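You operate a simulated robot arm through the tools that you are given. There is no shell and no other tool.

Carry out the task below with a simulated robot arm. There is one attempt and no reset: what you move stays moved.

JOB
Bisque fire the two pots in the kiln and wait for COOL.
Fine: COOL on the display; vent plug into its cup first; lid shut and latched; BISQUE, one press of start; leave the other controls.

It is judged by the outcome, as a careful person would: the job done as asked, and still so three seconds after it is handed in. It fails if anything else is knocked over, pushed out of place, dropped, spilled or broken. A push-on lid holds only when it is set on centred and level and pressed home; a screw cap is set on level and turned clockwise until tight.

ROBOT AND FRAMES
A 6-joint arm with a two-finger gripper, fixed in place. Base frame: the origin is at the foot of the arm, x ahead of it, y to its left, z up. Lengths are in mm, angles in degrees, forces in N, time in s.
With the tool pointing down near the work surface it reaches from about 320 to 840 mm from the base axis. Its first joint turns from -166.0 to 166.0 degrees. Payload 2.45 kg.
The tool frame sits at the grasp point between the pads (the TCP): z along the fingers, y along the line on which they close. The tips reach 20 mm beyond it. Largest opening 140 mm; the body of the gripper starts 168 mm behind the TCP.
Orientation is told as [roll, pitch, yaw] about the base's x, y, z axes, in that order, counted from this pose: with the fingers straight down and closing along the base's y, the tool's x points along the base's -x, its y along +y and its z along -z.

CONTROLS
- The arm moves only by the tool play_rows. Its argument "steps" is a list of rows, each an object of numbers (a shift or turn left out is 0, a gripper value left out holds the last): "x", "y", "z": the shift along the base's x, y, z in units of 300 mm (1.0 is 300 mm); "wx", "wy", "wz": the turn, a rotation vector about the base's x, y, z in units of 90 degrees (1.0 is 90 degrees). In form: [{"x": .., "y": .., "z": .., "wx": .., "wy": .., "wz": ..}, ...]. A call has 1 to 20 rows; each row is the pose to reach, as a shift and turn from the pose commanded when the call began. "jaw" is the opening, from 0 (shut) to 1 (fully open), set as the call begins (left out, the last holds). A call with a number of a shift or a turn outside -1 to 1 is refused whole. Rows are played at 5 a second. More than 50 mm and 8.6 degrees between two rows, or a gripper value outside its range, and nothing of the call is played. Where a pose cannot be reached the arm comes as near as it can. A force on the tool above 50 N (or 10 N above the force at the start of the call, whichever is more), or a blocked arm, ends the call early, and 0.2 s more pass. Each finger travels about 45 mm/s and halts on what it meets, pressing with about 35 N; the grip force reading is that of the motor and also rises with nothing between the fingers. The clock runs only during rows and for 0.2 s after the last one: add rows that repeat a pose to give the fingers time. It gives the time, the measured TCP pose, the force on the tool (base axes), the opening and the grip force at its end, in the units of the frame above (readings bear some noise), with the torque about the TCP (base axes, N m) and any sound that the robot's microphone picked up.
- Cameras (640 x 400 px; columns grow to the right, rows downward): "scene" is fixed at [223.3, 503.9, 1579.3]; the picture's right is [-0.88, -0.48, 0.00], its down [0.08, -0.14, -0.99] and it looks along [0.47, -0.87, 0.16] (base axes); focal length 214 px, centre (320, 200). "wrist" rides on the gripper at [78, 11, -209] in the tool frame; the picture's right is [-0.14, 0.99, 0.00], its down [-0.92, -0.13, -0.37] and it looks along [-0.37, -0.05, 0.93] (tool axes); focal length 280 px, centre (320, 200). There is no depth. A picture from a camera that has moved, and an enlarged one, comes with that camera's place and axes in the base frame and with its lens. The place of the scene camera against the robot may be out by one fixed shift of up to 25 mm in any direction.
- camera(camera): a new picture of that camera. No time passes.
- raise_lower(by): slides the trunk up (or, below 0, down) by that many mm; the arm rides with it, the base frame stays. It gives what a move gives, with no picture.
- inspect(camera, box): a new picture of the part [left, top, right, bottom] of that camera's present view, enlarged. No time passes.
- sign_off(): hands the job in; it is judged then, once.

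Places have to be worked out from the pictures, the camera data and where the tool is seen. Open the gripper and draw the arm clear of the work before you hand the job in, unless the task says otherwise.

The tools are called after ">>>" as name(argument=value, ...) on one line, values as JSON. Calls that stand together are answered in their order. play_rows: Moves the arm, as the interface text tells. Its arguments: {"type":"object","properties":{"steps":{"type":"array"},"jaw":{"type":"number"}},"required":["steps"]} The other tools are called the same way: raise_lower (by) slides the trunk up or down; camera (camera) takes a picture; inspect (camera, box) takes an enlarged picture of a part of a camera's view; sign_off () hands the job in.

At the start:

```text
t: 0.0
position: [395.6, 81.2, 1614.1]
orientation: [0.2, -0.2, -0.2]
wrist_force: [-0.3, -0.5, 0.1]
wrist_torque: [0.03, -0.02, -0.01]
gripper_width: 139.9
grasp_force: 0.0
trunk travel left (down, up): [-175.0, 55.0]
```

scene: 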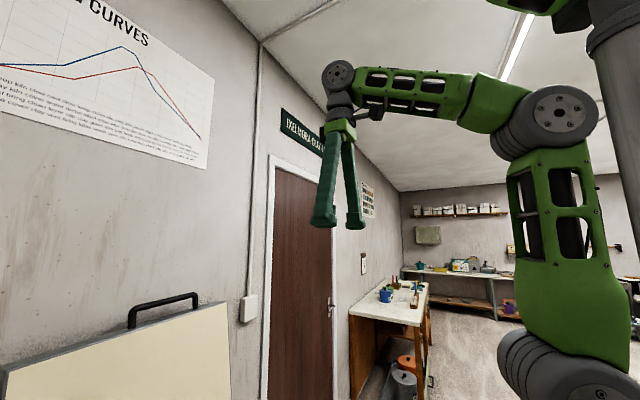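
wrist: 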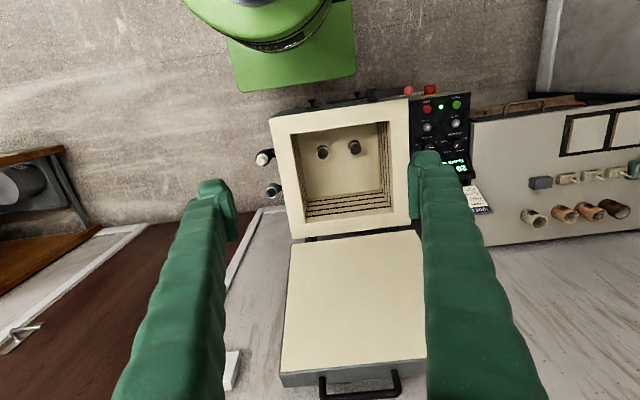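

I start by looking closely at the kiln from the wrist camera, which shows an open-lidded top-loading kiln with two pots, a control panel at its right, and things at its left.

>>> inspect(camera="wrist", box=[400, 70, 520, 220])

>>> inspect(camera="wrist", box=[240, 80, 420, 250])

>>> inspect(camera="wrist", box=[260, 220, 460, 400])

>>> camera(camera="wrist")

```text
2.67 times, centred on (460, 145) of wrist
camera zoom: at [317.9, 93.5, 1823.3], right [0.14, 0.99, 0.0], down [0.92, -0.13, 0.37], along [0.37, -0.05, -0.93], focal length 748 px, centre (-53, 347)
```

zoom: 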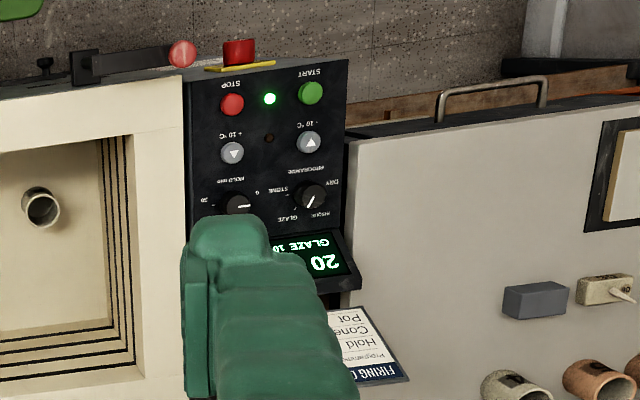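

```text
2.35 times, centred on (330, 165) of wrist
camera zoom: at [317.9, 93.5, 1823.3], right [0.14, 0.99, 0.0], down [0.92, -0.13, 0.37], along [0.37, -0.05, -0.93], focal length 660 px, centre (296, 282)
```

zoom: 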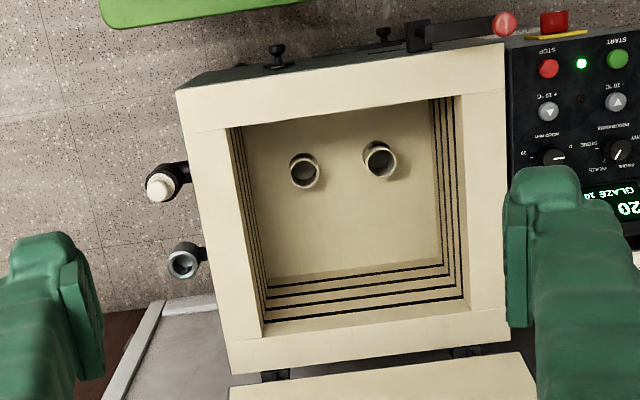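

```text
2.22 times, centred on (360, 310) of wrist
camera zoom: at [317.9, 93.5, 1823.3], right [0.14, 0.99, 0.0], down [0.92, -0.13, 0.37], along [0.37, -0.05, -0.93], focal length 623 px, centre (231, -44)
```

zoom: 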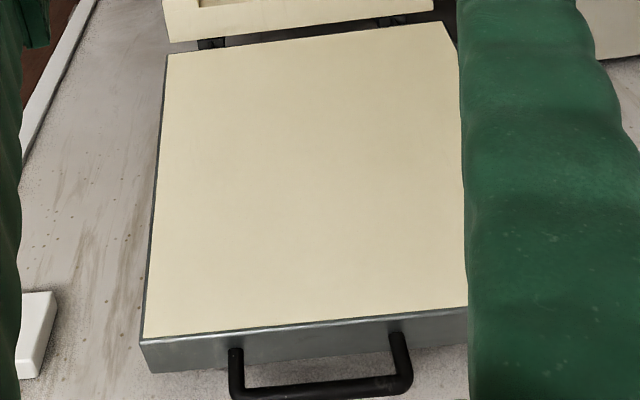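

```text
taken
camera wrist: at [317.9, 93.5, 1823.3], right [0.14, 0.99, 0.0], down [0.92, -0.13, 0.37], along [0.37, -0.05, -0.93], focal length 280 px, centre (320, 200)
```

wrist: 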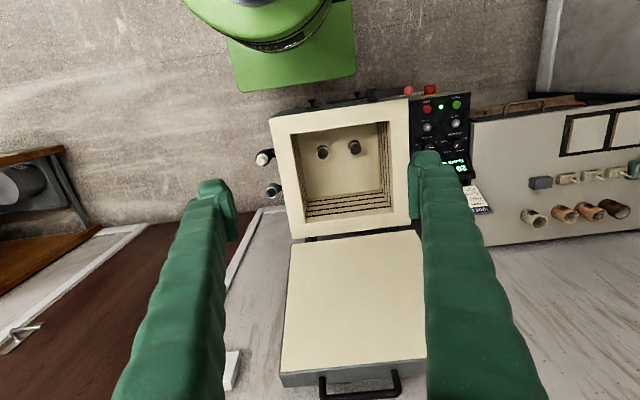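

The kiln is open, with its rim at z≈1040 spanning about x 370–760 and y −50–325. The lid leans back at the far side, the panel is at the left (+y), the latch is on the near edge, and the plug and cup are on the −y side. I move the camera over the panel for a clear look.

>>> play_rows(steps=[{"y": 0.15, "z": -0.05}, {"y": 0.3, "z": -0.1, "x": -0.05}, {"y": 0.45, "z": -0.15, "x": -0.1}, {"y": 0.6, "z": -0.2, "x": -0.15}, {"y": 0.75, "z": -0.25, "x": -0.2}, {"y": 0.85, "z": -0.3, "x": -0.25}])

>>> camera(camera="wrist")

>>> camera(camera="scene")

```text
t: 1.4
position: [320.2, 338.8, 1522.8]
orientation: [0.1, -0.1, -0.1]
wrist_force: [0.0, -0.5, -0.1]
wrist_torque: [-0.06, -0.04, -0.03]
gripper_width: 139.9
grasp_force: 0.0
trunk travel left (down, up): [-175.0, 55.0]
```

```text
taken
camera wrist: at [243.4, 349.8, 1731.8], right [0.14, 0.99, 0.0], down [0.92, -0.13, 0.37], along [0.37, -0.05, -0.93], focal length 280 px, centre (320, 200)
```

wrist: 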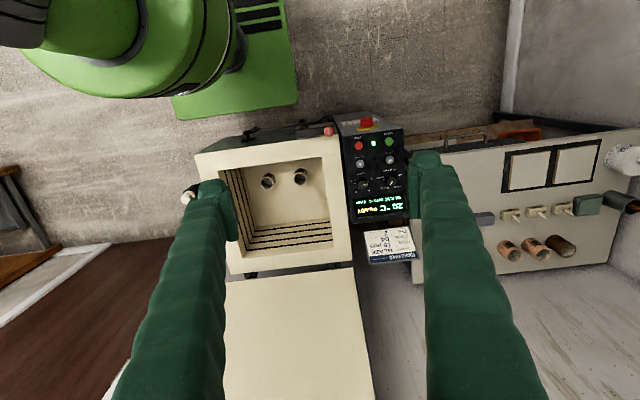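

```text
taken
```

scene: 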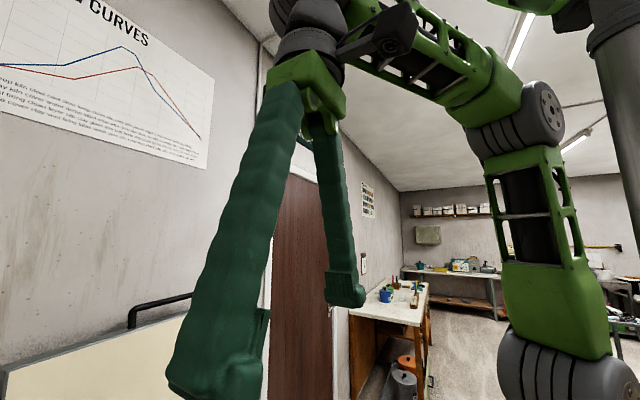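

The panel is well in view now, so I enlarge it and the card.

>>> inspect(camera="wrist", box=[320, 110, 430, 225])

>>> inspect(camera="wrist", box=[340, 190, 430, 270])

>>> inspect(camera="wrist", box=[190, 110, 350, 210])

```text
3.48 times, centred on (375, 168) of wrist
camera zoom: at [243.4, 349.8, 1731.8], right [0.14, 0.99, 0.0], down [0.92, -0.13, 0.37], along [0.37, -0.05, -0.93], focal length 975 px, centre (129, 313)
```

zoom: 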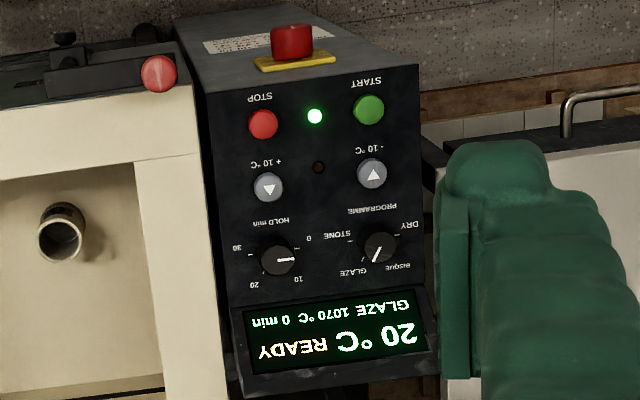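

```text
5.00 times, centred on (385, 230) of wrist
camera zoom: at [243.4, 349.8, 1731.8], right [0.14, 0.99, 0.0], down [0.92, -0.13, 0.37], along [0.37, -0.05, -0.93], focal length 1402 px, centre (-5, 50)
```

zoom: 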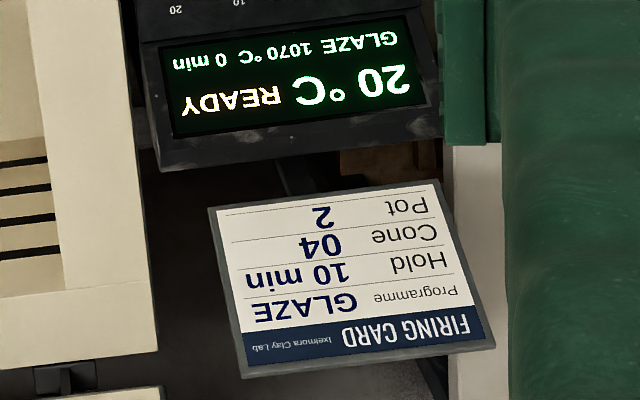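

```text
4.00 times, centred on (270, 160) of wrist
camera zoom: at [243.4, 349.8, 1731.8], right [0.14, 0.99, 0.0], down [0.92, -0.13, 0.37], along [0.37, -0.05, -0.93], focal length 1122 px, centre (520, 360)
```

zoom: 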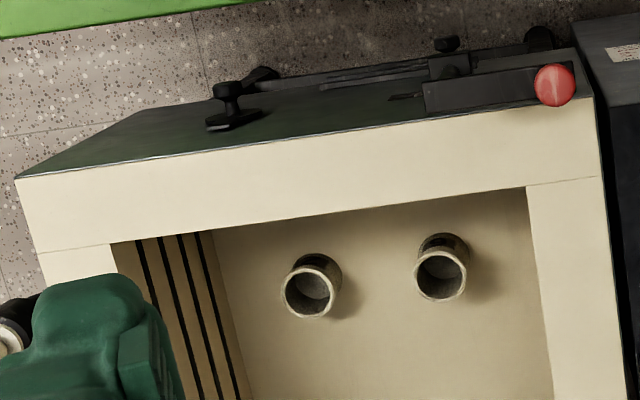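

The panel shows GLAZE at 20 °C READY, and the rim triangulates to z≈820, x 388–865, y −90–388. I'll swing to the −y side for a closer look at the plug, cup and lid.

>>> play_rows(steps=[{"x": 0.033, "y": -0.12, "z": -0.06}, {"x": 0.067, "y": -0.24, "z": -0.12}, {"x": 0.1, "y": -0.36, "z": -0.18}, {"x": 0.133, "y": -0.48, "z": -0.24}, {"x": 0.167, "y": -0.6, "z": -0.3}, {"x": 0.2, "y": -0.72, "z": -0.36}, {"x": 0.233, "y": -0.84, "z": -0.42}, {"x": 0.267, "y": -0.96, "z": -0.48}])

>>> play_rows(steps=[{"x": 0.05, "y": -0.12, "z": -0.08}, {"x": 0.1, "y": -0.24, "z": -0.16}, {"x": 0.15, "y": -0.36, "z": -0.24}, {"x": 0.2, "y": -0.48, "z": -0.32}, {"x": 0.25, "y": -0.6, "z": -0.4}])

>>> camera(camera="wrist")

>>> camera(camera="scene")

```text
t: 3.2
position: [400.2, 48.6, 1378.2]
orientation: [0.2, -0.2, 0.0]
wrist_force: [-0.2, -0.2, 0.1]
wrist_torque: [0.03, 0.02, 0.02]
gripper_width: 139.8
grasp_force: 0.0
trunk travel left (down, up): [-175.0, 55.0]
```

```text
t: 4.4
position: [476.2, -132.8, 1260.1]
orientation: [0.2, -0.1, -0.3]
wrist_force: [-0.1, -0.8, 0.3]
wrist_torque: [0.09, 0.05, 0.01]
gripper_width: 140.0
grasp_force: 0.1
trunk travel left (down, up): [-175.0, 55.0]
```

```text
taken
camera wrist: at [399.0, -121.3, 1468.2], right [0.14, 0.99, 0.0], down [0.92, -0.13, 0.37], along [0.37, -0.05, -0.93], focal length 280 px, centre (320, 200)
```

wrist: 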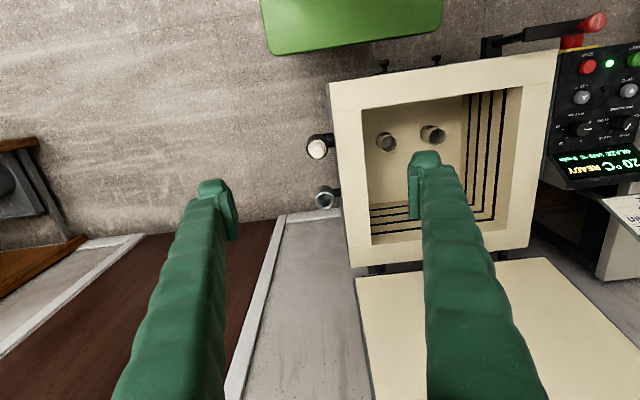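

```text
taken
```

scene: 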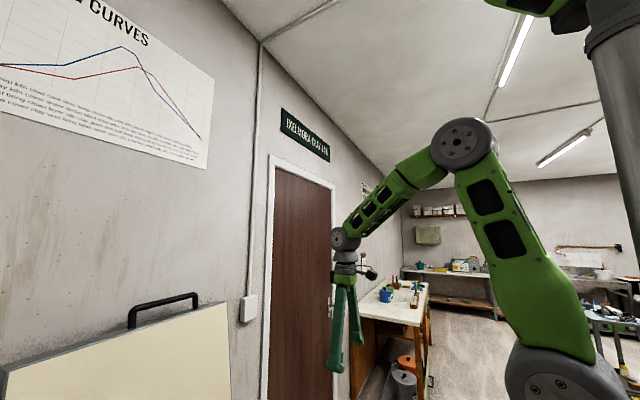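

The plug (white) sits at about [540, −149, 773] and the empty grey cup at about [676, −149, 757] on the kiln's −y wall. I zoom in on both.

>>> inspect(camera="wrist", box=[280, 110, 380, 230])

>>> inspect(camera="wrist", box=[360, 0, 640, 130])

>>> inspect(camera="scene", box=[0, 270, 260, 400])

```text
3.33 times, centred on (330, 170) of wrist
camera zoom: at [399.0, -121.3, 1468.2], right [0.14, 0.99, 0.0], down [0.92, -0.13, 0.37], along [0.37, -0.05, -0.93], focal length 935 px, centre (287, 300)
```

zoom: 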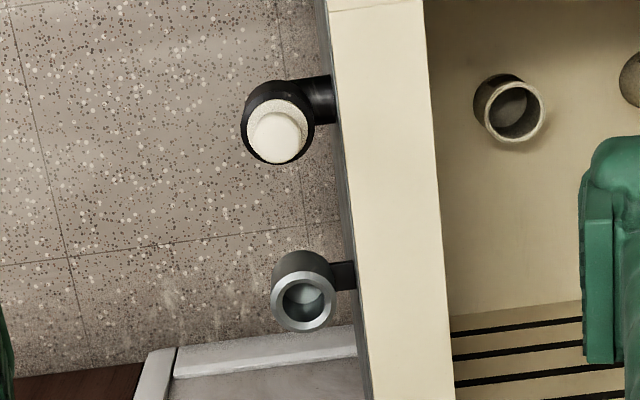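

```text
2.29 times, centred on (500, 65) of wrist
camera zoom: at [399.0, -121.3, 1468.2], right [0.14, 0.99, 0.0], down [0.92, -0.13, 0.37], along [0.37, -0.05, -0.93], focal length 641 px, centre (-91, 509)
```

zoom: 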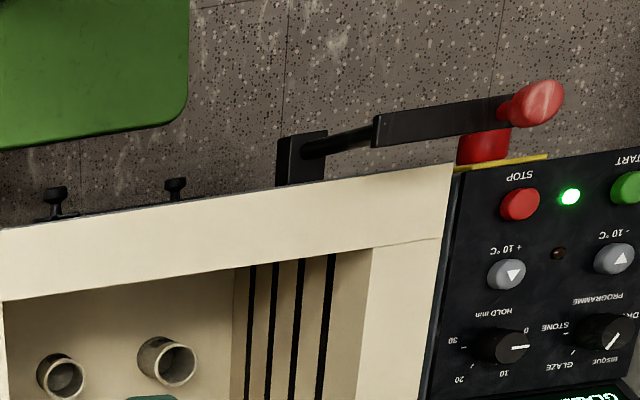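

```text
2.46 times, centred on (130, 335) of scene
camera zoom: at [223.3, 503.9, 1579.3], right [-0.88, -0.48, 0.0], down [0.08, -0.14, -0.99], along [0.47, -0.87, 0.16], focal length 528 px, centre (788, -132)
```

zoom: 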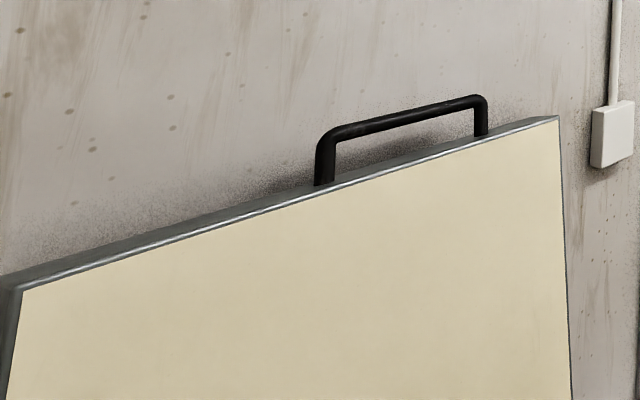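

The white plug sits in a black elbow and the grey ring is an open-topped cup. I rotate the tool 90° so the fingers close along x, and descend to about 250 mm above the plug to see the details.

>>> play_rows(steps=[{"x": 0.02, "y": -0.005, "z": -0.07, "wz": 0.09}, {"x": 0.04, "y": -0.01, "z": -0.14, "wz": 0.18}, {"x": 0.06, "y": -0.015, "z": -0.21, "wz": 0.27}, {"x": 0.08, "y": -0.02, "z": -0.28, "wz": 0.36}, {"x": 0.1, "y": -0.025, "z": -0.35, "wz": 0.45}, {"x": 0.12, "y": -0.03, "z": -0.42, "wz": 0.54}, {"x": 0.14, "y": -0.035, "z": -0.49, "wz": 0.63}, {"x": 0.16, "y": -0.04, "z": -0.56, "wz": 0.72}, {"x": 0.18, "y": -0.045, "z": -0.63, "wz": 0.81}, {"x": 0.2, "y": -0.05, "z": -0.7, "wz": 0.9}, {"x": 0.214, "y": -0.057, "z": -0.8, "wz": 0.98}, {"x": 0.214, "y": -0.057, "z": -0.8, "wz": 1.0}])

>>> camera(camera="wrist")

>>> camera(camera="scene")

```text
t: 7.0
position: [539.6, -146.3, 1020.1]
orientation: [0.1, 0.0, 90.0]
wrist_force: [-0.9, 0.4, 0.1]
wrist_torque: [0.01, -0.01, -0.02]
gripper_width: 140.1
grasp_force: 0.1
trunk travel left (down, up): [-175.0, 55.0]
```

```text
taken
camera wrist: at [530.1, -225.2, 1228.9], right [-0.99, 0.14, 0.0], down [0.13, 0.92, 0.37], along [0.05, 0.37, -0.93], focal length 280 px, centre (320, 200)
```

wrist: 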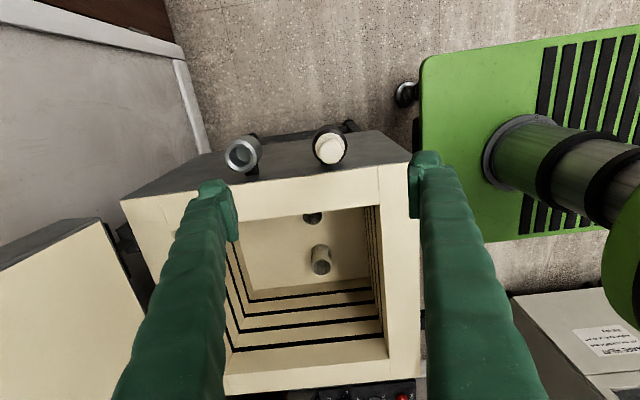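

```text
taken
```

scene: 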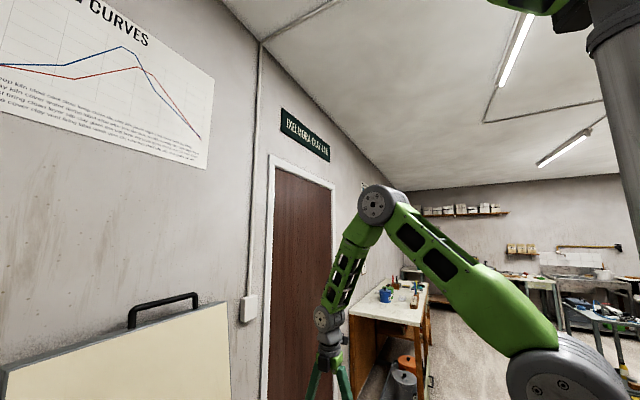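

>>> inspect(camera="wrist", box=[200, 100, 380, 200])

```text
3.56 times, centred on (290, 150) of wrist
camera zoom: at [530.1, -225.2, 1228.9], right [-0.99, 0.14, 0.0], down [0.13, 0.92, 0.37], along [0.05, 0.37, -0.93], focal length 997 px, centre (427, 378)
```

zoom: 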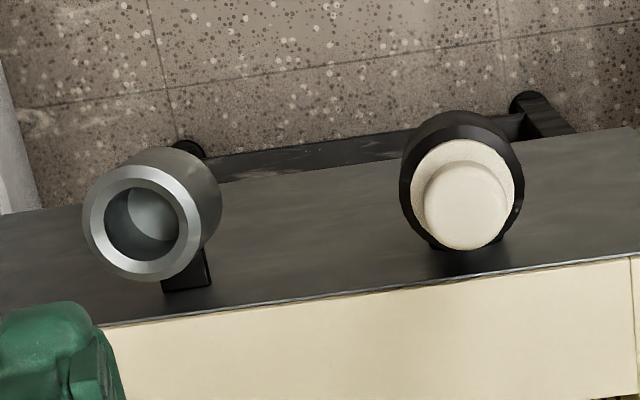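

Cross-checking two views, the plug knob top is at about [526, −145, 865] and the cup rim centre at about [664, −146, 811]; both stand vertical. I lower to just above the knob with the jaw half open to check alignment against the fingers.

>>> play_rows(steps=[{"x": -0.012, "y": 0.003, "z": -0.1}, {"x": -0.024, "y": 0.006, "z": -0.2}, {"x": -0.036, "y": 0.009, "z": -0.3}, {"x": -0.047, "y": 0.012, "z": -0.4}, {"x": -0.047, "y": 0.012, "z": -0.433}, {"x": -0.047, "y": 0.012, "z": -0.433}], jaw=0.5)

>>> camera(camera="wrist")

>>> inspect(camera="wrist", box=[220, 80, 420, 230])

```text
t: 8.4
position: [525.5, -144.9, 889.2]
orientation: [0.1, -0.1, 89.8]
wrist_force: [0.3, 0.1, 0.2]
wrist_torque: [-0.01, 0.0, -0.03]
gripper_width: 70.1
grasp_force: 0.0
trunk travel left (down, up): [-175.0, 55.0]
```

```text
taken
camera wrist: at [516.2, -222.2, 1098.5], right [-0.99, 0.14, 0.0], down [0.13, 0.92, 0.37], along [0.05, 0.37, -0.93], focal length 280 px, centre (320, 200)
```

wrist: 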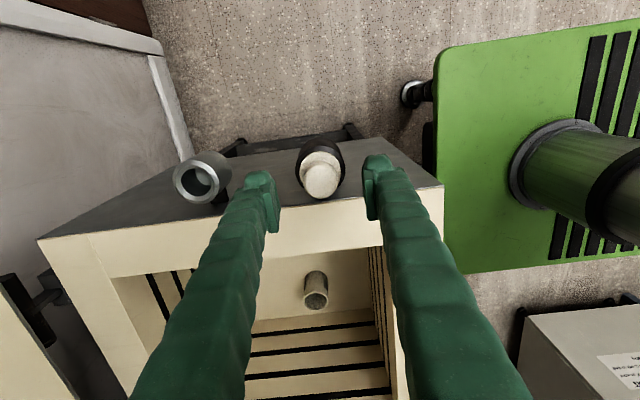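

```text
2.67 times, centred on (320, 155) of wrist
camera zoom: at [516.2, -222.2, 1098.5], right [-0.99, 0.14, 0.0], down [0.13, 0.92, 0.37], along [0.05, 0.37, -0.93], focal length 748 px, centre (320, 320)
```

zoom: 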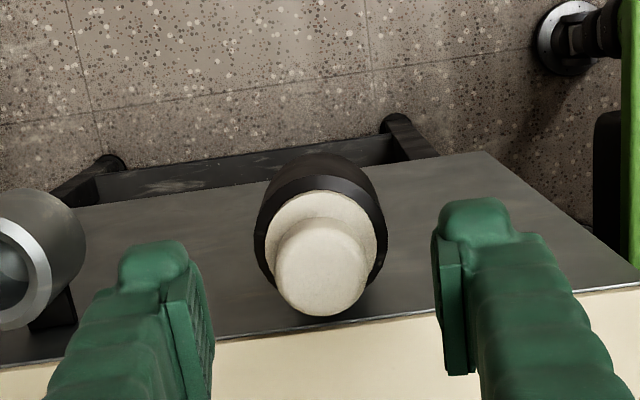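

The knob is centred between the fingers, about 30 mm wide and roughly z 840–865. I lower to TCP z≈864, then close.

>>> play_rows(steps=[{"z": -0.04}, {"z": -0.087}, {"z": -0.087}])

>>> play_rows(steps=[{}, {}, {}, {}, {}, {}], jaw=0.0)

>>> inspect(camera="wrist", box=[220, 80, 420, 230])

```text
t: 9.2
position: [525.6, -143.5, 864.0]
orientation: [0.1, -0.1, 89.9]
wrist_force: [-0.1, 0.3, -0.3]
wrist_torque: [0.03, 0.01, 0.02]
gripper_width: 70.1
grasp_force: 0.0
trunk travel left (down, up): [-175.0, 55.0]
```

```text
t: 10.6
position: [525.5, -144.3, 863.1]
orientation: [0.1, -0.1, 89.9]
wrist_force: [-0.6, 0.2, 0.6]
wrist_torque: [-0.02, 0.0, 0.0]
gripper_width: 29.0
grasp_force: 35.0
trunk travel left (down, up): [-175.0, 55.0]
```

```text
2.67 times, centred on (320, 155) of wrist
camera zoom: at [516.1, -221.9, 1073.2], right [-0.99, 0.14, 0.0], down [0.13, 0.92, 0.37], along [0.05, 0.37, -0.93], focal length 748 px, centre (320, 320)
```

zoom: 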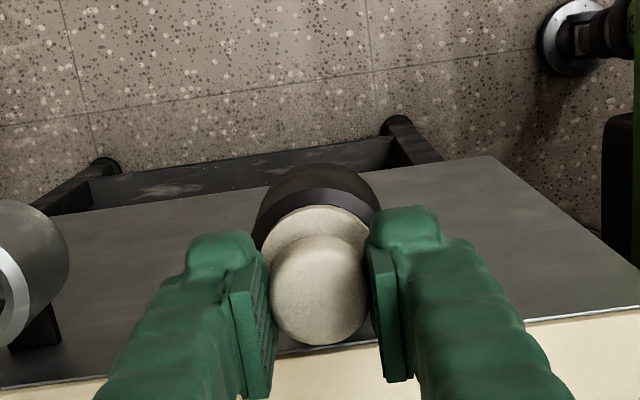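

The knob is gripped (29 mm wide, 35 N). I lift it straight up in small steps, watching the force.

>>> play_rows(steps=[{"z": 0.02}, {"z": 0.05}, {"z": 0.1}, {"z": 0.17}, {"z": 0.27}, {"z": 0.37}, {"z": 0.37}])

>>> camera(camera="wrist")

>>> inspect(camera="wrist", box=[160, 80, 420, 260])

```text
t: 12.2
position: [525.5, -144.2, 976.0]
orientation: [0.1, 0.0, 89.9]
wrist_force: [-0.4, 0.0, -0.9]
wrist_torque: [0.0, 0.03, 0.02]
gripper_width: 29.1
grasp_force: 34.9
trunk travel left (down, up): [-175.0, 55.0]
```

```text
taken
camera wrist: at [516.5, -222.2, 1184.8], right [-0.99, 0.14, 0.0], down [0.13, 0.92, 0.37], along [0.05, 0.37, -0.93], focal length 280 px, centre (320, 200)
```

wrist: 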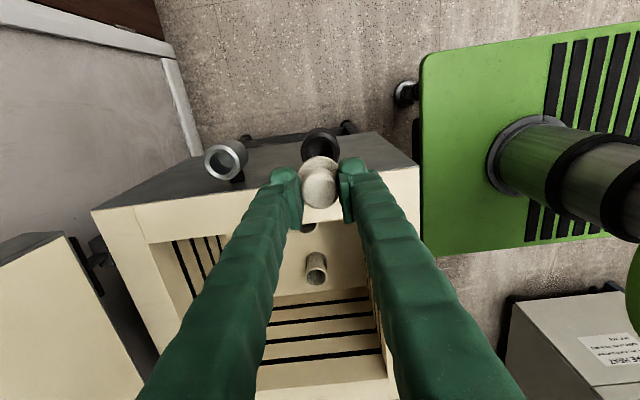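

```text
2.22 times, centred on (290, 170) of wrist
camera zoom: at [516.5, -222.2, 1184.8], right [-0.99, 0.14, 0.0], down [0.13, 0.92, 0.37], along [0.05, 0.37, -0.93], focal length 623 px, centre (387, 267)
```

zoom: 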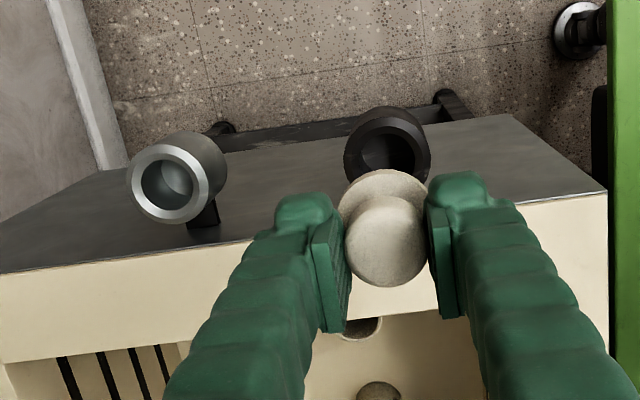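

The plug is out. I move it across to above the cup at about x=664 and check alignment by comparison with how the vent looked from here.

>>> play_rows(steps=[{"x": 0.12}, {"x": 0.25}, {"x": 0.37}, {"x": 0.457, "y": -0.002}, {"x": 0.457, "y": -0.002}])

>>> inspect(camera="wrist", box=[190, 80, 450, 260])

```text
t: 13.4
position: [661.9, -144.0, 976.1]
orientation: [0.0, -0.1, 89.9]
wrist_force: [-0.5, 0.2, -0.3]
wrist_torque: [-0.01, 0.0, 0.01]
gripper_width: 29.0
grasp_force: 35.2
trunk travel left (down, up): [-175.0, 55.0]
```

```text
2.22 times, centred on (320, 170) of wrist
camera zoom: at [652.7, -222.0, 1184.9], right [-0.99, 0.14, 0.0], down [0.13, 0.92, 0.37], along [0.05, 0.37, -0.93], focal length 623 px, centre (320, 267)
```

zoom: 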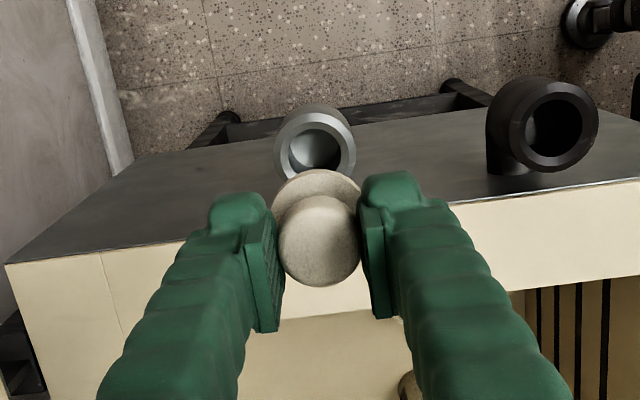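

The cup appears slightly to +x of the plug. I enlarge the cup and the vent for precise centres, since the vent's true position is known from the grip.

>>> inspect(camera="wrist", box=[290, 110, 350, 160])

>>> inspect(camera="wrist", box=[385, 105, 465, 165])

```text
8.00 times, centred on (320, 135) of wrist
camera zoom: at [652.7, -222.0, 1184.9], right [-0.99, 0.14, 0.0], down [0.13, 0.92, 0.37], along [0.05, 0.37, -0.93], focal length 2243 px, centre (320, 720)
```

zoom: 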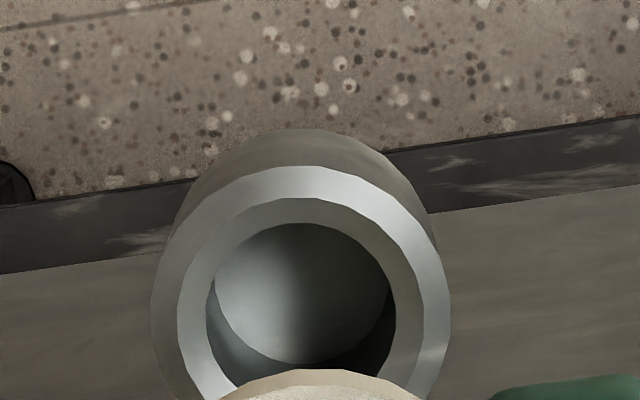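

```text
6.67 times, centred on (425, 135) of wrist
camera zoom: at [652.7, -222.0, 1184.9], right [-0.99, 0.14, 0.0], down [0.13, 0.92, 0.37], along [0.05, 0.37, -0.93], focal length 1869 px, centre (-380, 633)
```

zoom: 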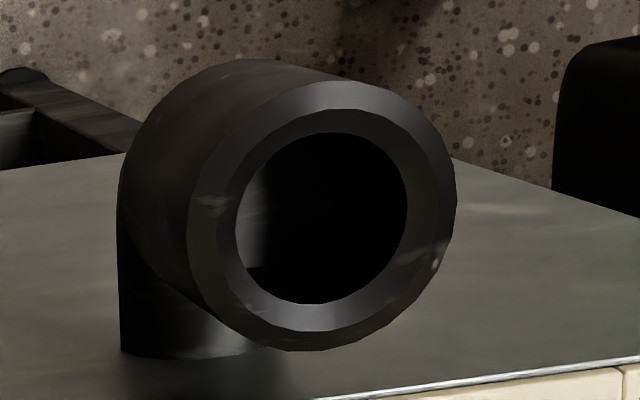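

From the enlarged views, the cup is centred at x≈667 and y≈−144.5 with its rim at z≈800; the vent rim is at z≈816 with the same bore. I shift 5 mm in x and lower to check just above entry.

>>> play_rows(steps=[{"x": 0.016, "y": 0.002, "z": -0.05}, {"x": 0.016, "y": 0.002, "z": -0.13}, {"x": 0.016, "y": 0.002, "z": -0.2}, {"x": 0.016, "y": 0.002, "z": -0.2}])

>>> inspect(camera="wrist", box=[260, 100, 380, 210])

```text
t: 14.4
position: [667.9, -142.2, 915.5]
orientation: [0.2, -0.1, 89.9]
wrist_force: [-0.1, -0.1, 0.8]
wrist_torque: [0.0, -0.02, 0.04]
gripper_width: 29.0
grasp_force: 35.3
trunk travel left (down, up): [-175.0, 55.0]
```

```text
3.64 times, centred on (320, 155) of wrist
camera zoom: at [658.0, -221.3, 1124.2], right [-0.99, 0.14, 0.0], down [0.13, 0.92, 0.37], along [0.05, 0.37, -0.93], focal length 1020 px, centre (320, 364)
```

zoom: 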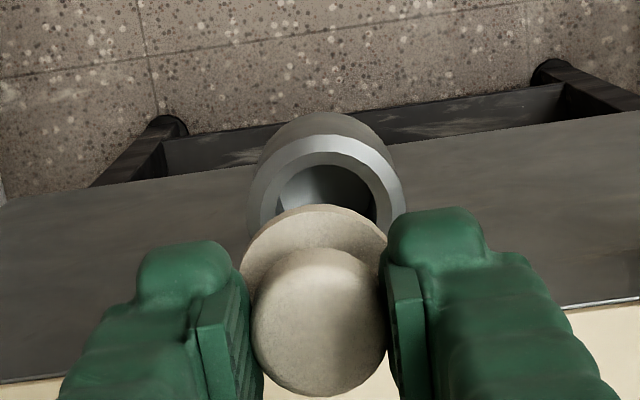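

The plug is about 1.5–2 mm too far in +x relative to the cup, so I correct that and lower gradually, reading the force.

>>> play_rows(steps=[{"x": -0.005, "z": -0.03}, {"x": -0.005, "z": -0.06}, {"x": -0.005, "z": -0.09}, {"x": -0.005, "z": -0.1}, {"x": -0.005, "z": -0.1}])

>>> inspect(camera="wrist", box=[260, 100, 380, 210])

```text
t: 15.6
position: [666.2, -143.8, 883.9]
orientation: [0.1, 0.0, 89.9]
wrist_force: [0.4, 0.1, 0.0]
wrist_torque: [0.01, -0.03, 0.01]
gripper_width: 29.2
grasp_force: 35.3
trunk travel left (down, up): [-175.0, 55.0]
```

```text
3.64 times, centred on (320, 155) of wrist
camera zoom: at [656.6, -222.0, 1094.3], right [-0.99, 0.14, 0.0], down [0.13, 0.92, 0.37], along [0.05, 0.37, -0.93], focal length 1020 px, centre (320, 364)
```

zoom: 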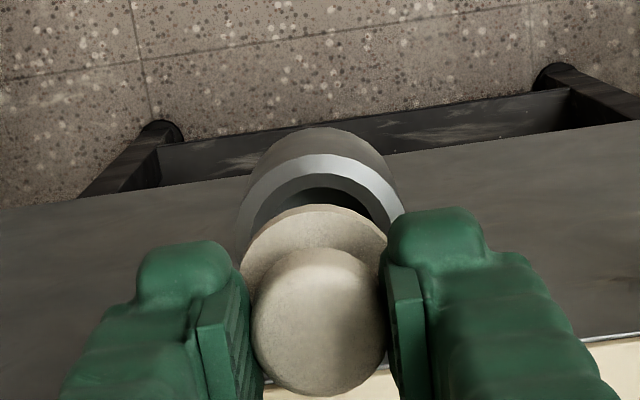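

Well aligned now (cup centre about 321 px against knob 319 px). I continue down in small steps.

>>> play_rows(steps=[{"z": -0.013}, {"z": -0.027}, {"z": -0.04}, {"z": -0.04}])

>>> inspect(camera="wrist", box=[260, 100, 380, 210])

```text
t: 16.6
position: [665.6, -143.6, 872.8]
orientation: [0.1, -0.1, 89.9]
wrist_force: [-0.9, -0.2, 0.3]
wrist_torque: [-0.02, -0.01, -0.01]
gripper_width: 28.9
grasp_force: 34.8
trunk travel left (down, up): [-175.0, 55.0]
```

```text
3.64 times, centred on (320, 155) of wrist
camera zoom: at [656.7, -221.8, 1082.8], right [-0.99, 0.14, 0.0], down [0.13, 0.92, 0.37], along [0.05, 0.37, -0.93], focal length 1020 px, centre (320, 364)
```

zoom: 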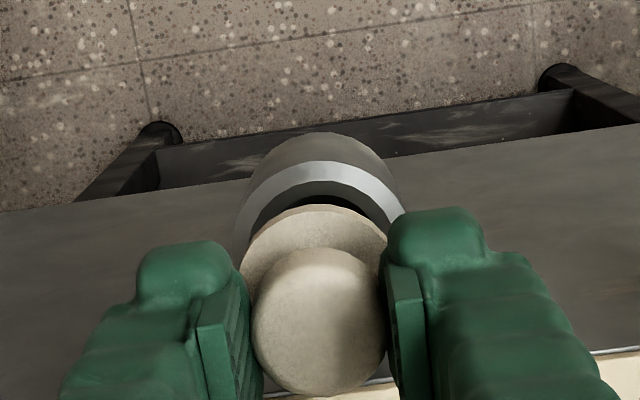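

No contact force yet; I continue lowering 9 mm more.

>>> play_rows(steps=[{"z": -0.01}, {"z": -0.02}, {"z": -0.03}, {"z": -0.03}])

>>> inspect(camera="wrist", box=[260, 100, 380, 210])

```text
t: 17.6
position: [665.2, -142.2, 864.5]
orientation: [0.2, -0.1, 89.8]
wrist_force: [0.9, -0.4, -0.2]
wrist_torque: [0.0, 0.01, 0.0]
gripper_width: 29.2
grasp_force: 34.9
trunk travel left (down, up): [-175.0, 55.0]
```

```text
3.64 times, centred on (320, 155) of wrist
camera zoom: at [656.6, -221.8, 1073.8], right [-0.99, 0.14, 0.0], down [0.13, 0.92, 0.37], along [0.05, 0.37, -0.93], focal length 1020 px, centre (320, 364)
```

zoom: 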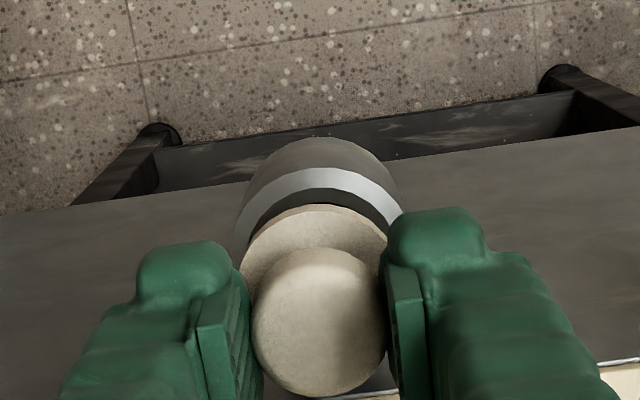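

Still free; expected seat near TCP z≈846–850. I continue down 9 mm.

>>> play_rows(steps=[{"z": -0.01}, {"z": -0.02}, {"z": -0.03}, {"z": -0.03}])

>>> play_rows(steps=[{"z": -0.007}, {"z": -0.014}, {"z": -0.014}])

>>> inspect(camera="wrist", box=[260, 100, 380, 210])

```text
t: 18.6
position: [665.7, -143.7, 854.8]
orientation: [0.0, 0.0, 89.9]
wrist_force: [0.2, -0.8, -0.7]
wrist_torque: [-0.03, 0.02, -0.01]
gripper_width: 29.2
grasp_force: 35.1
trunk travel left (down, up): [-175.0, 55.0]
```

```text
t: 19.4
position: [665.6, -143.6, 849.6]
orientation: [0.1, -0.1, 89.9]
wrist_force: [-0.3, 0.5, -0.7]
wrist_torque: [0.06, 0.01, -0.02]
gripper_width: 28.8
grasp_force: 35.3
trunk travel left (down, up): [-175.0, 55.0]
```

```text
3.64 times, centred on (320, 155) of wrist
camera zoom: at [656.4, -222.2, 1060.0], right [-0.99, 0.14, 0.0], down [0.13, 0.92, 0.37], along [0.05, 0.37, -0.93], focal length 1020 px, centre (320, 364)
```

zoom: 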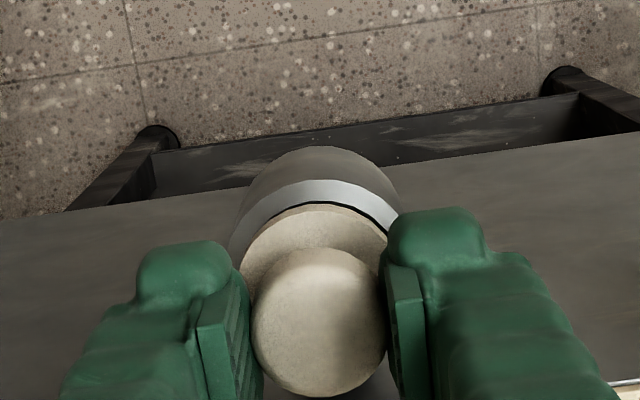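

A thin gap remains above the cup rim; I keep going in small steps.

>>> play_rows(steps=[{"z": -0.007}, {"z": -0.013}, {"z": -0.013}])

>>> inspect(camera="wrist", box=[260, 100, 380, 210])

```text
t: 20.2
position: [666.1, -144.1, 846.7]
orientation: [0.1, -0.1, 89.9]
wrist_force: [0.8, -0.4, -0.4]
wrist_torque: [0.02, 0.0, -0.01]
gripper_width: 29.3
grasp_force: 35.2
trunk travel left (down, up): [-175.0, 55.0]
```

```text
3.64 times, centred on (320, 155) of wrist
camera zoom: at [656.4, -222.0, 1056.1], right [-0.99, 0.14, 0.0], down [0.13, 0.92, 0.37], along [0.05, 0.37, -0.93], focal length 1020 px, centre (320, 364)
```

zoom: 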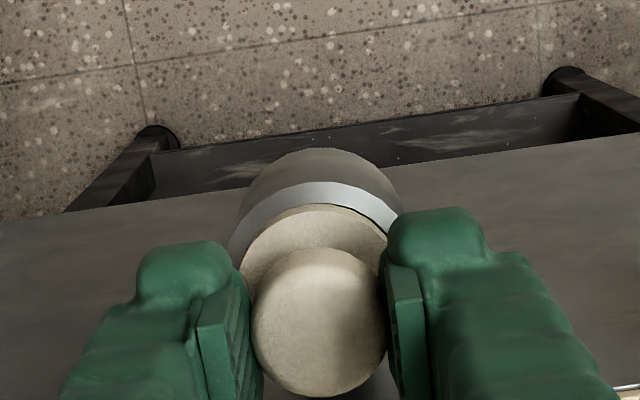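

>>> play_rows(steps=[{"z": -0.007}, {"z": -0.013}, {"z": -0.013}])

>>> inspect(camera="wrist", box=[260, 100, 380, 210])

```text
t: 21.0
position: [665.9, -142.6, 844.2]
orientation: [0.1, -0.1, 89.9]
wrist_force: [-0.3, 0.1, 1.7]
wrist_torque: [0.06, 0.0, 0.01]
gripper_width: 29.2
grasp_force: 34.8
trunk travel left (down, up): [-175.0, 55.0]
```

```text
3.64 times, centred on (320, 155) of wrist
camera zoom: at [656.5, -222.3, 1052.6], right [-0.99, 0.14, 0.0], down [0.13, 0.92, 0.37], along [0.05, 0.37, -0.93], focal length 1020 px, centre (320, 364)
```

zoom: 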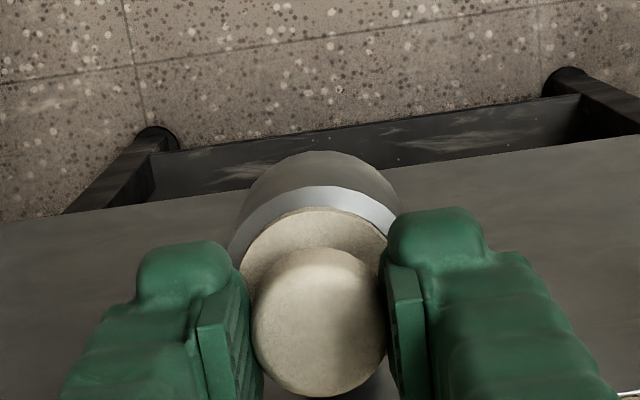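

Contact: the collar shifted slightly in the grip and the rim gap is gone, so it is seated. I press 1.5 mm more, then open.

>>> play_rows(steps=[{"z": -0.005}, {"z": -0.005}])

>>> play_rows(steps=[{}, {}, {}], jaw=0.4)

>>> play_rows(steps=[{"z": 0.1}, {"z": 0.25}, {"z": 0.4}, {"z": 0.55}])

>>> inspect(camera="wrist", box=[220, 60, 420, 210])

```text
t: 21.6
position: [666.5, -144.8, 843.7]
orientation: [0.1, 0.0, 89.9]
wrist_force: [-2.6, 2.3, 17.1]
wrist_torque: [0.05, 0.03, 0.02]
gripper_width: 28.9
grasp_force: 34.8
trunk travel left (down, up): [-175.0, 55.0]
```

```text
t: 22.4
position: [665.5, -144.6, 841.9]
orientation: [0.1, -0.1, 89.9]
wrist_force: [0.1, 0.6, -0.6]
wrist_torque: [0.02, -0.01, 0.0]
gripper_width: 55.9
grasp_force: 0.1
trunk travel left (down, up): [-175.0, 55.0]
```

```text
t: 23.4
position: [665.0, -142.2, 1008.3]
orientation: [0.1, -0.1, 89.9]
wrist_force: [-0.3, 0.7, 1.2]
wrist_torque: [-0.01, -0.04, 0.01]
gripper_width: 56.0
grasp_force: 0.1
trunk travel left (down, up): [-175.0, 55.0]
```

```text
2.67 times, centred on (320, 135) of wrist
camera zoom: at [655.5, -221.4, 1217.7], right [-0.99, 0.14, 0.0], down [0.13, 0.92, 0.37], along [0.05, 0.37, -0.93], focal length 748 px, centre (320, 373)
```

zoom: 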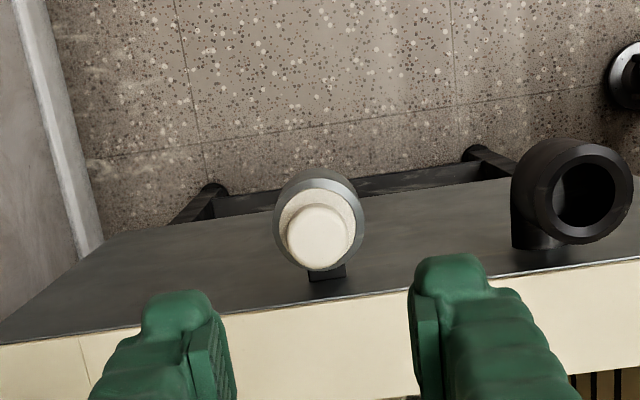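

The plug is fully seated in its cup, level and centred. Next I raise the arm over the kiln and tilt the camera forward to study the lid handle, hinge and latch.

>>> play_rows(steps=[{"x": -0.02, "y": 0.0, "z": 0.13, "wz": -0.09}, {"x": -0.06, "y": 0.04, "z": 0.26, "wz": -0.18}, {"x": -0.11, "y": 0.08, "z": 0.39, "wz": -0.27}, {"x": -0.16, "y": 0.12, "z": 0.52, "wz": -0.36}, {"x": -0.21, "y": 0.17, "z": 0.65, "wz": -0.45}, {"x": -0.26, "y": 0.22, "z": 0.77, "wz": -0.54}, {"x": -0.32, "y": 0.27, "z": 0.88, "wz": -0.63}, {"x": -0.38, "y": 0.33, "z": 0.98, "wz": -0.72}, {"x": -0.44, "y": 0.42, "z": 1.0, "wz": -0.81}, {"x": -0.5, "y": 0.52, "z": 1.0, "wz": -0.9}, {"x": -0.55, "y": 0.64, "z": 1.0, "wz": -0.98}, {"x": -0.55, "y": 0.76, "z": 1.0, "wz": -1.0}])

>>> play_rows(steps=[{"z": 0.05, "wy": -0.09}, {"z": 0.1, "wy": -0.18}, {"z": 0.15, "wy": -0.27}, {"z": 0.2, "wy": -0.36}, {"z": 0.25, "wy": -0.42}])

>>> camera(camera="wrist")

>>> camera(camera="scene")

```text
t: 26.0
position: [501.6, 84.9, 1306.2]
orientation: [0.0, -0.1, -0.2]
wrist_force: [0.9, -0.6, -0.5]
wrist_torque: [-0.03, 0.04, -0.01]
gripper_width: 56.0
grasp_force: 0.0
trunk travel left (down, up): [-175.0, 55.0]
```

```text
t: 27.2
position: [500.2, 84.0, 1381.3]
orientation: [0.2, -38.1, -0.1]
wrist_force: [-0.1, 0.2, -0.4]
wrist_torque: [0.01, 0.0, 0.01]
gripper_width: 56.1
grasp_force: 0.0
trunk travel left (down, up): [-175.0, 55.0]
```

```text
taken
camera wrist: at [311.7, 94.8, 1498.7], right [0.11, 0.99, 0.09], down [0.5, -0.13, 0.86], along [0.86, -0.05, -0.51], focal length 280 px, centre (320, 200)
```

wrist: 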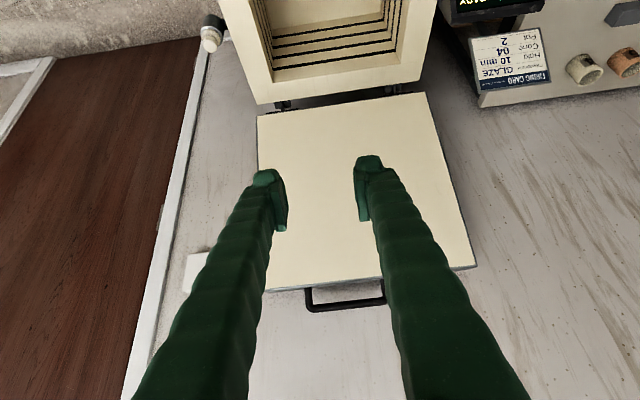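

```text
taken
```

scene: 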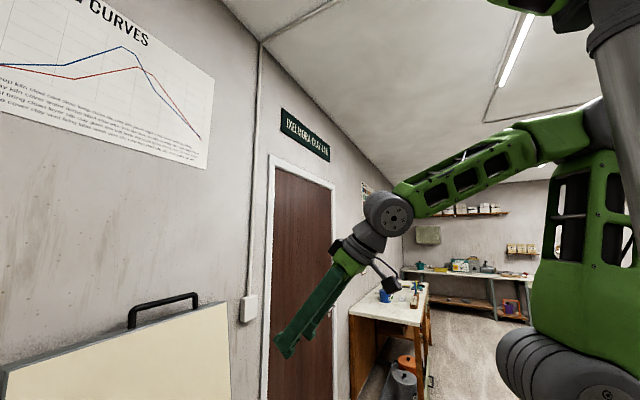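

Clear view of the lid (the image is inverted: handle at the bottom). I enlarge the handle and hinge areas.

>>> inspect(camera="wrist", box=[240, 240, 500, 330])

>>> inspect(camera="wrist", box=[230, 60, 450, 140])

```text
2.46 times, centred on (370, 285) of wrist
camera zoom: at [311.7, 94.8, 1498.7], right [0.11, 0.99, 0.09], down [0.5, -0.13, 0.86], along [0.86, -0.05, -0.51], focal length 690 px, centre (197, -9)
```

zoom: 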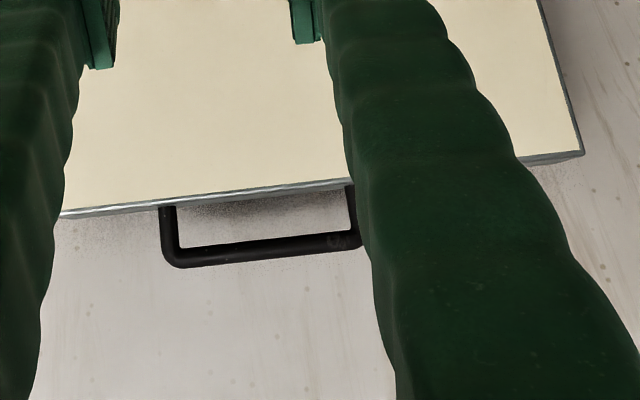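

```text
2.91 times, centred on (340, 100) of wrist
camera zoom: at [311.7, 94.8, 1498.7], right [0.11, 0.99, 0.09], down [0.5, -0.13, 0.86], along [0.86, -0.05, -0.51], focal length 816 px, centre (262, 491)
```

zoom: 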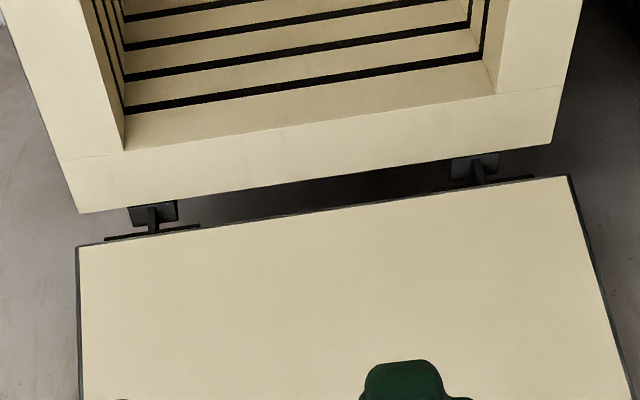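

From two views, the handle bar is at about [977, 93, 1391] (legs at y≈6 and 175, bar about 15 mm thick), with the hinge near x≈880, z≈830. Before closing I check the latch hardware on the kiln's front, moving to x≈330, z≈1010.

>>> play_rows(steps=[{"x": -0.07, "y": 0.03, "z": -0.12, "wy": 0.06}, {"x": -0.14, "y": 0.06, "z": -0.24, "wy": 0.12}, {"x": -0.21, "y": 0.09, "z": -0.36, "wy": 0.18}, {"x": -0.28, "y": 0.12, "z": -0.48, "wy": 0.24}, {"x": -0.35, "y": 0.15, "z": -0.6, "wy": 0.3}, {"x": -0.42, "y": 0.18, "z": -0.72, "wy": 0.34}, {"x": -0.49, "y": 0.2, "z": -0.84, "wy": 0.38}, {"x": -0.56, "y": 0.22, "z": -0.96, "wy": 0.42}])

>>> camera(camera="wrist")

>>> inspect(camera="wrist", box=[200, 0, 520, 200])

```text
t: 29.0
position: [333.7, 152.3, 1092.0]
orientation: [-0.1, 0.2, 0.1]
wrist_force: [0.5, 0.1, -0.4]
wrist_torque: [-0.05, 0.05, 0.0]
gripper_width: 56.1
grasp_force: 0.0
trunk travel left (down, up): [-175.0, 55.0]
```

```text
taken
camera wrist: at [257.0, 163.5, 1302.6], right [0.14, 0.99, 0.0], down [0.92, -0.13, 0.37], along [0.36, -0.05, -0.93], focal length 280 px, centre (320, 200)
```

wrist: 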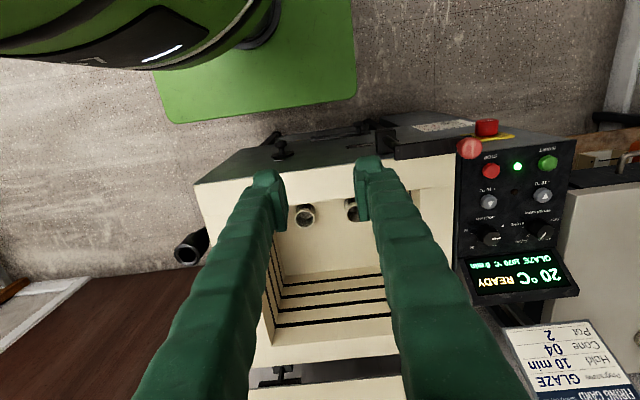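

```text
2.00 times, centred on (360, 100) of wrist
camera zoom: at [257.0, 163.5, 1302.6], right [0.14, 0.99, 0.0], down [0.92, -0.13, 0.37], along [0.36, -0.05, -0.93], focal length 561 px, centre (240, 400)
```

zoom: 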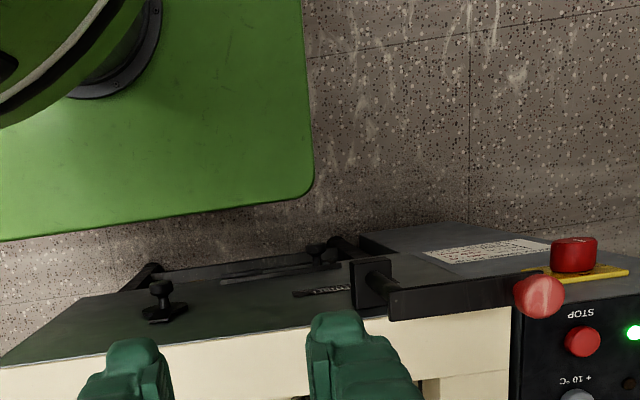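

I enlarge the latch plate and the marking beside it.

>>> inspect(camera="wrist", box=[330, 110, 500, 170])

>>> inspect(camera="wrist", box=[330, 130, 400, 160])

```text
3.76 times, centred on (415, 140) of wrist
camera zoom: at [257.0, 163.5, 1302.6], right [0.14, 0.99, 0.0], down [0.92, -0.13, 0.37], along [0.36, -0.05, -0.93], focal length 1056 px, centre (-38, 426)
```

zoom: 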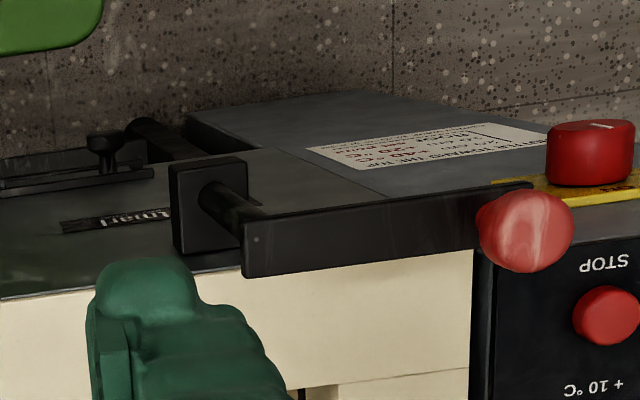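

```text
9.14 times, centred on (365, 145) of wrist
camera zoom: at [257.0, 163.5, 1302.6], right [0.14, 0.99, 0.0], down [0.92, -0.13, 0.37], along [0.36, -0.05, -0.93], focal length 2564 px, centre (-91, 703)
```

zoom: 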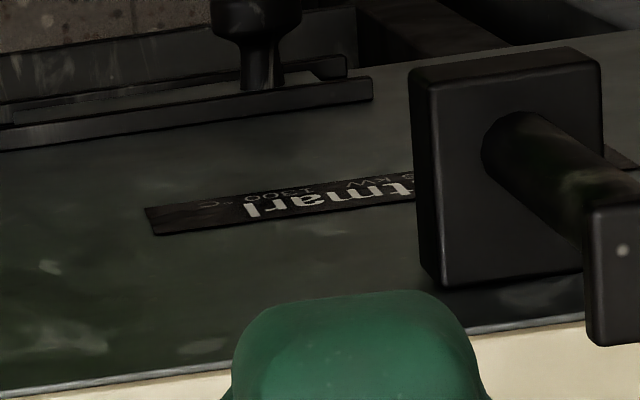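

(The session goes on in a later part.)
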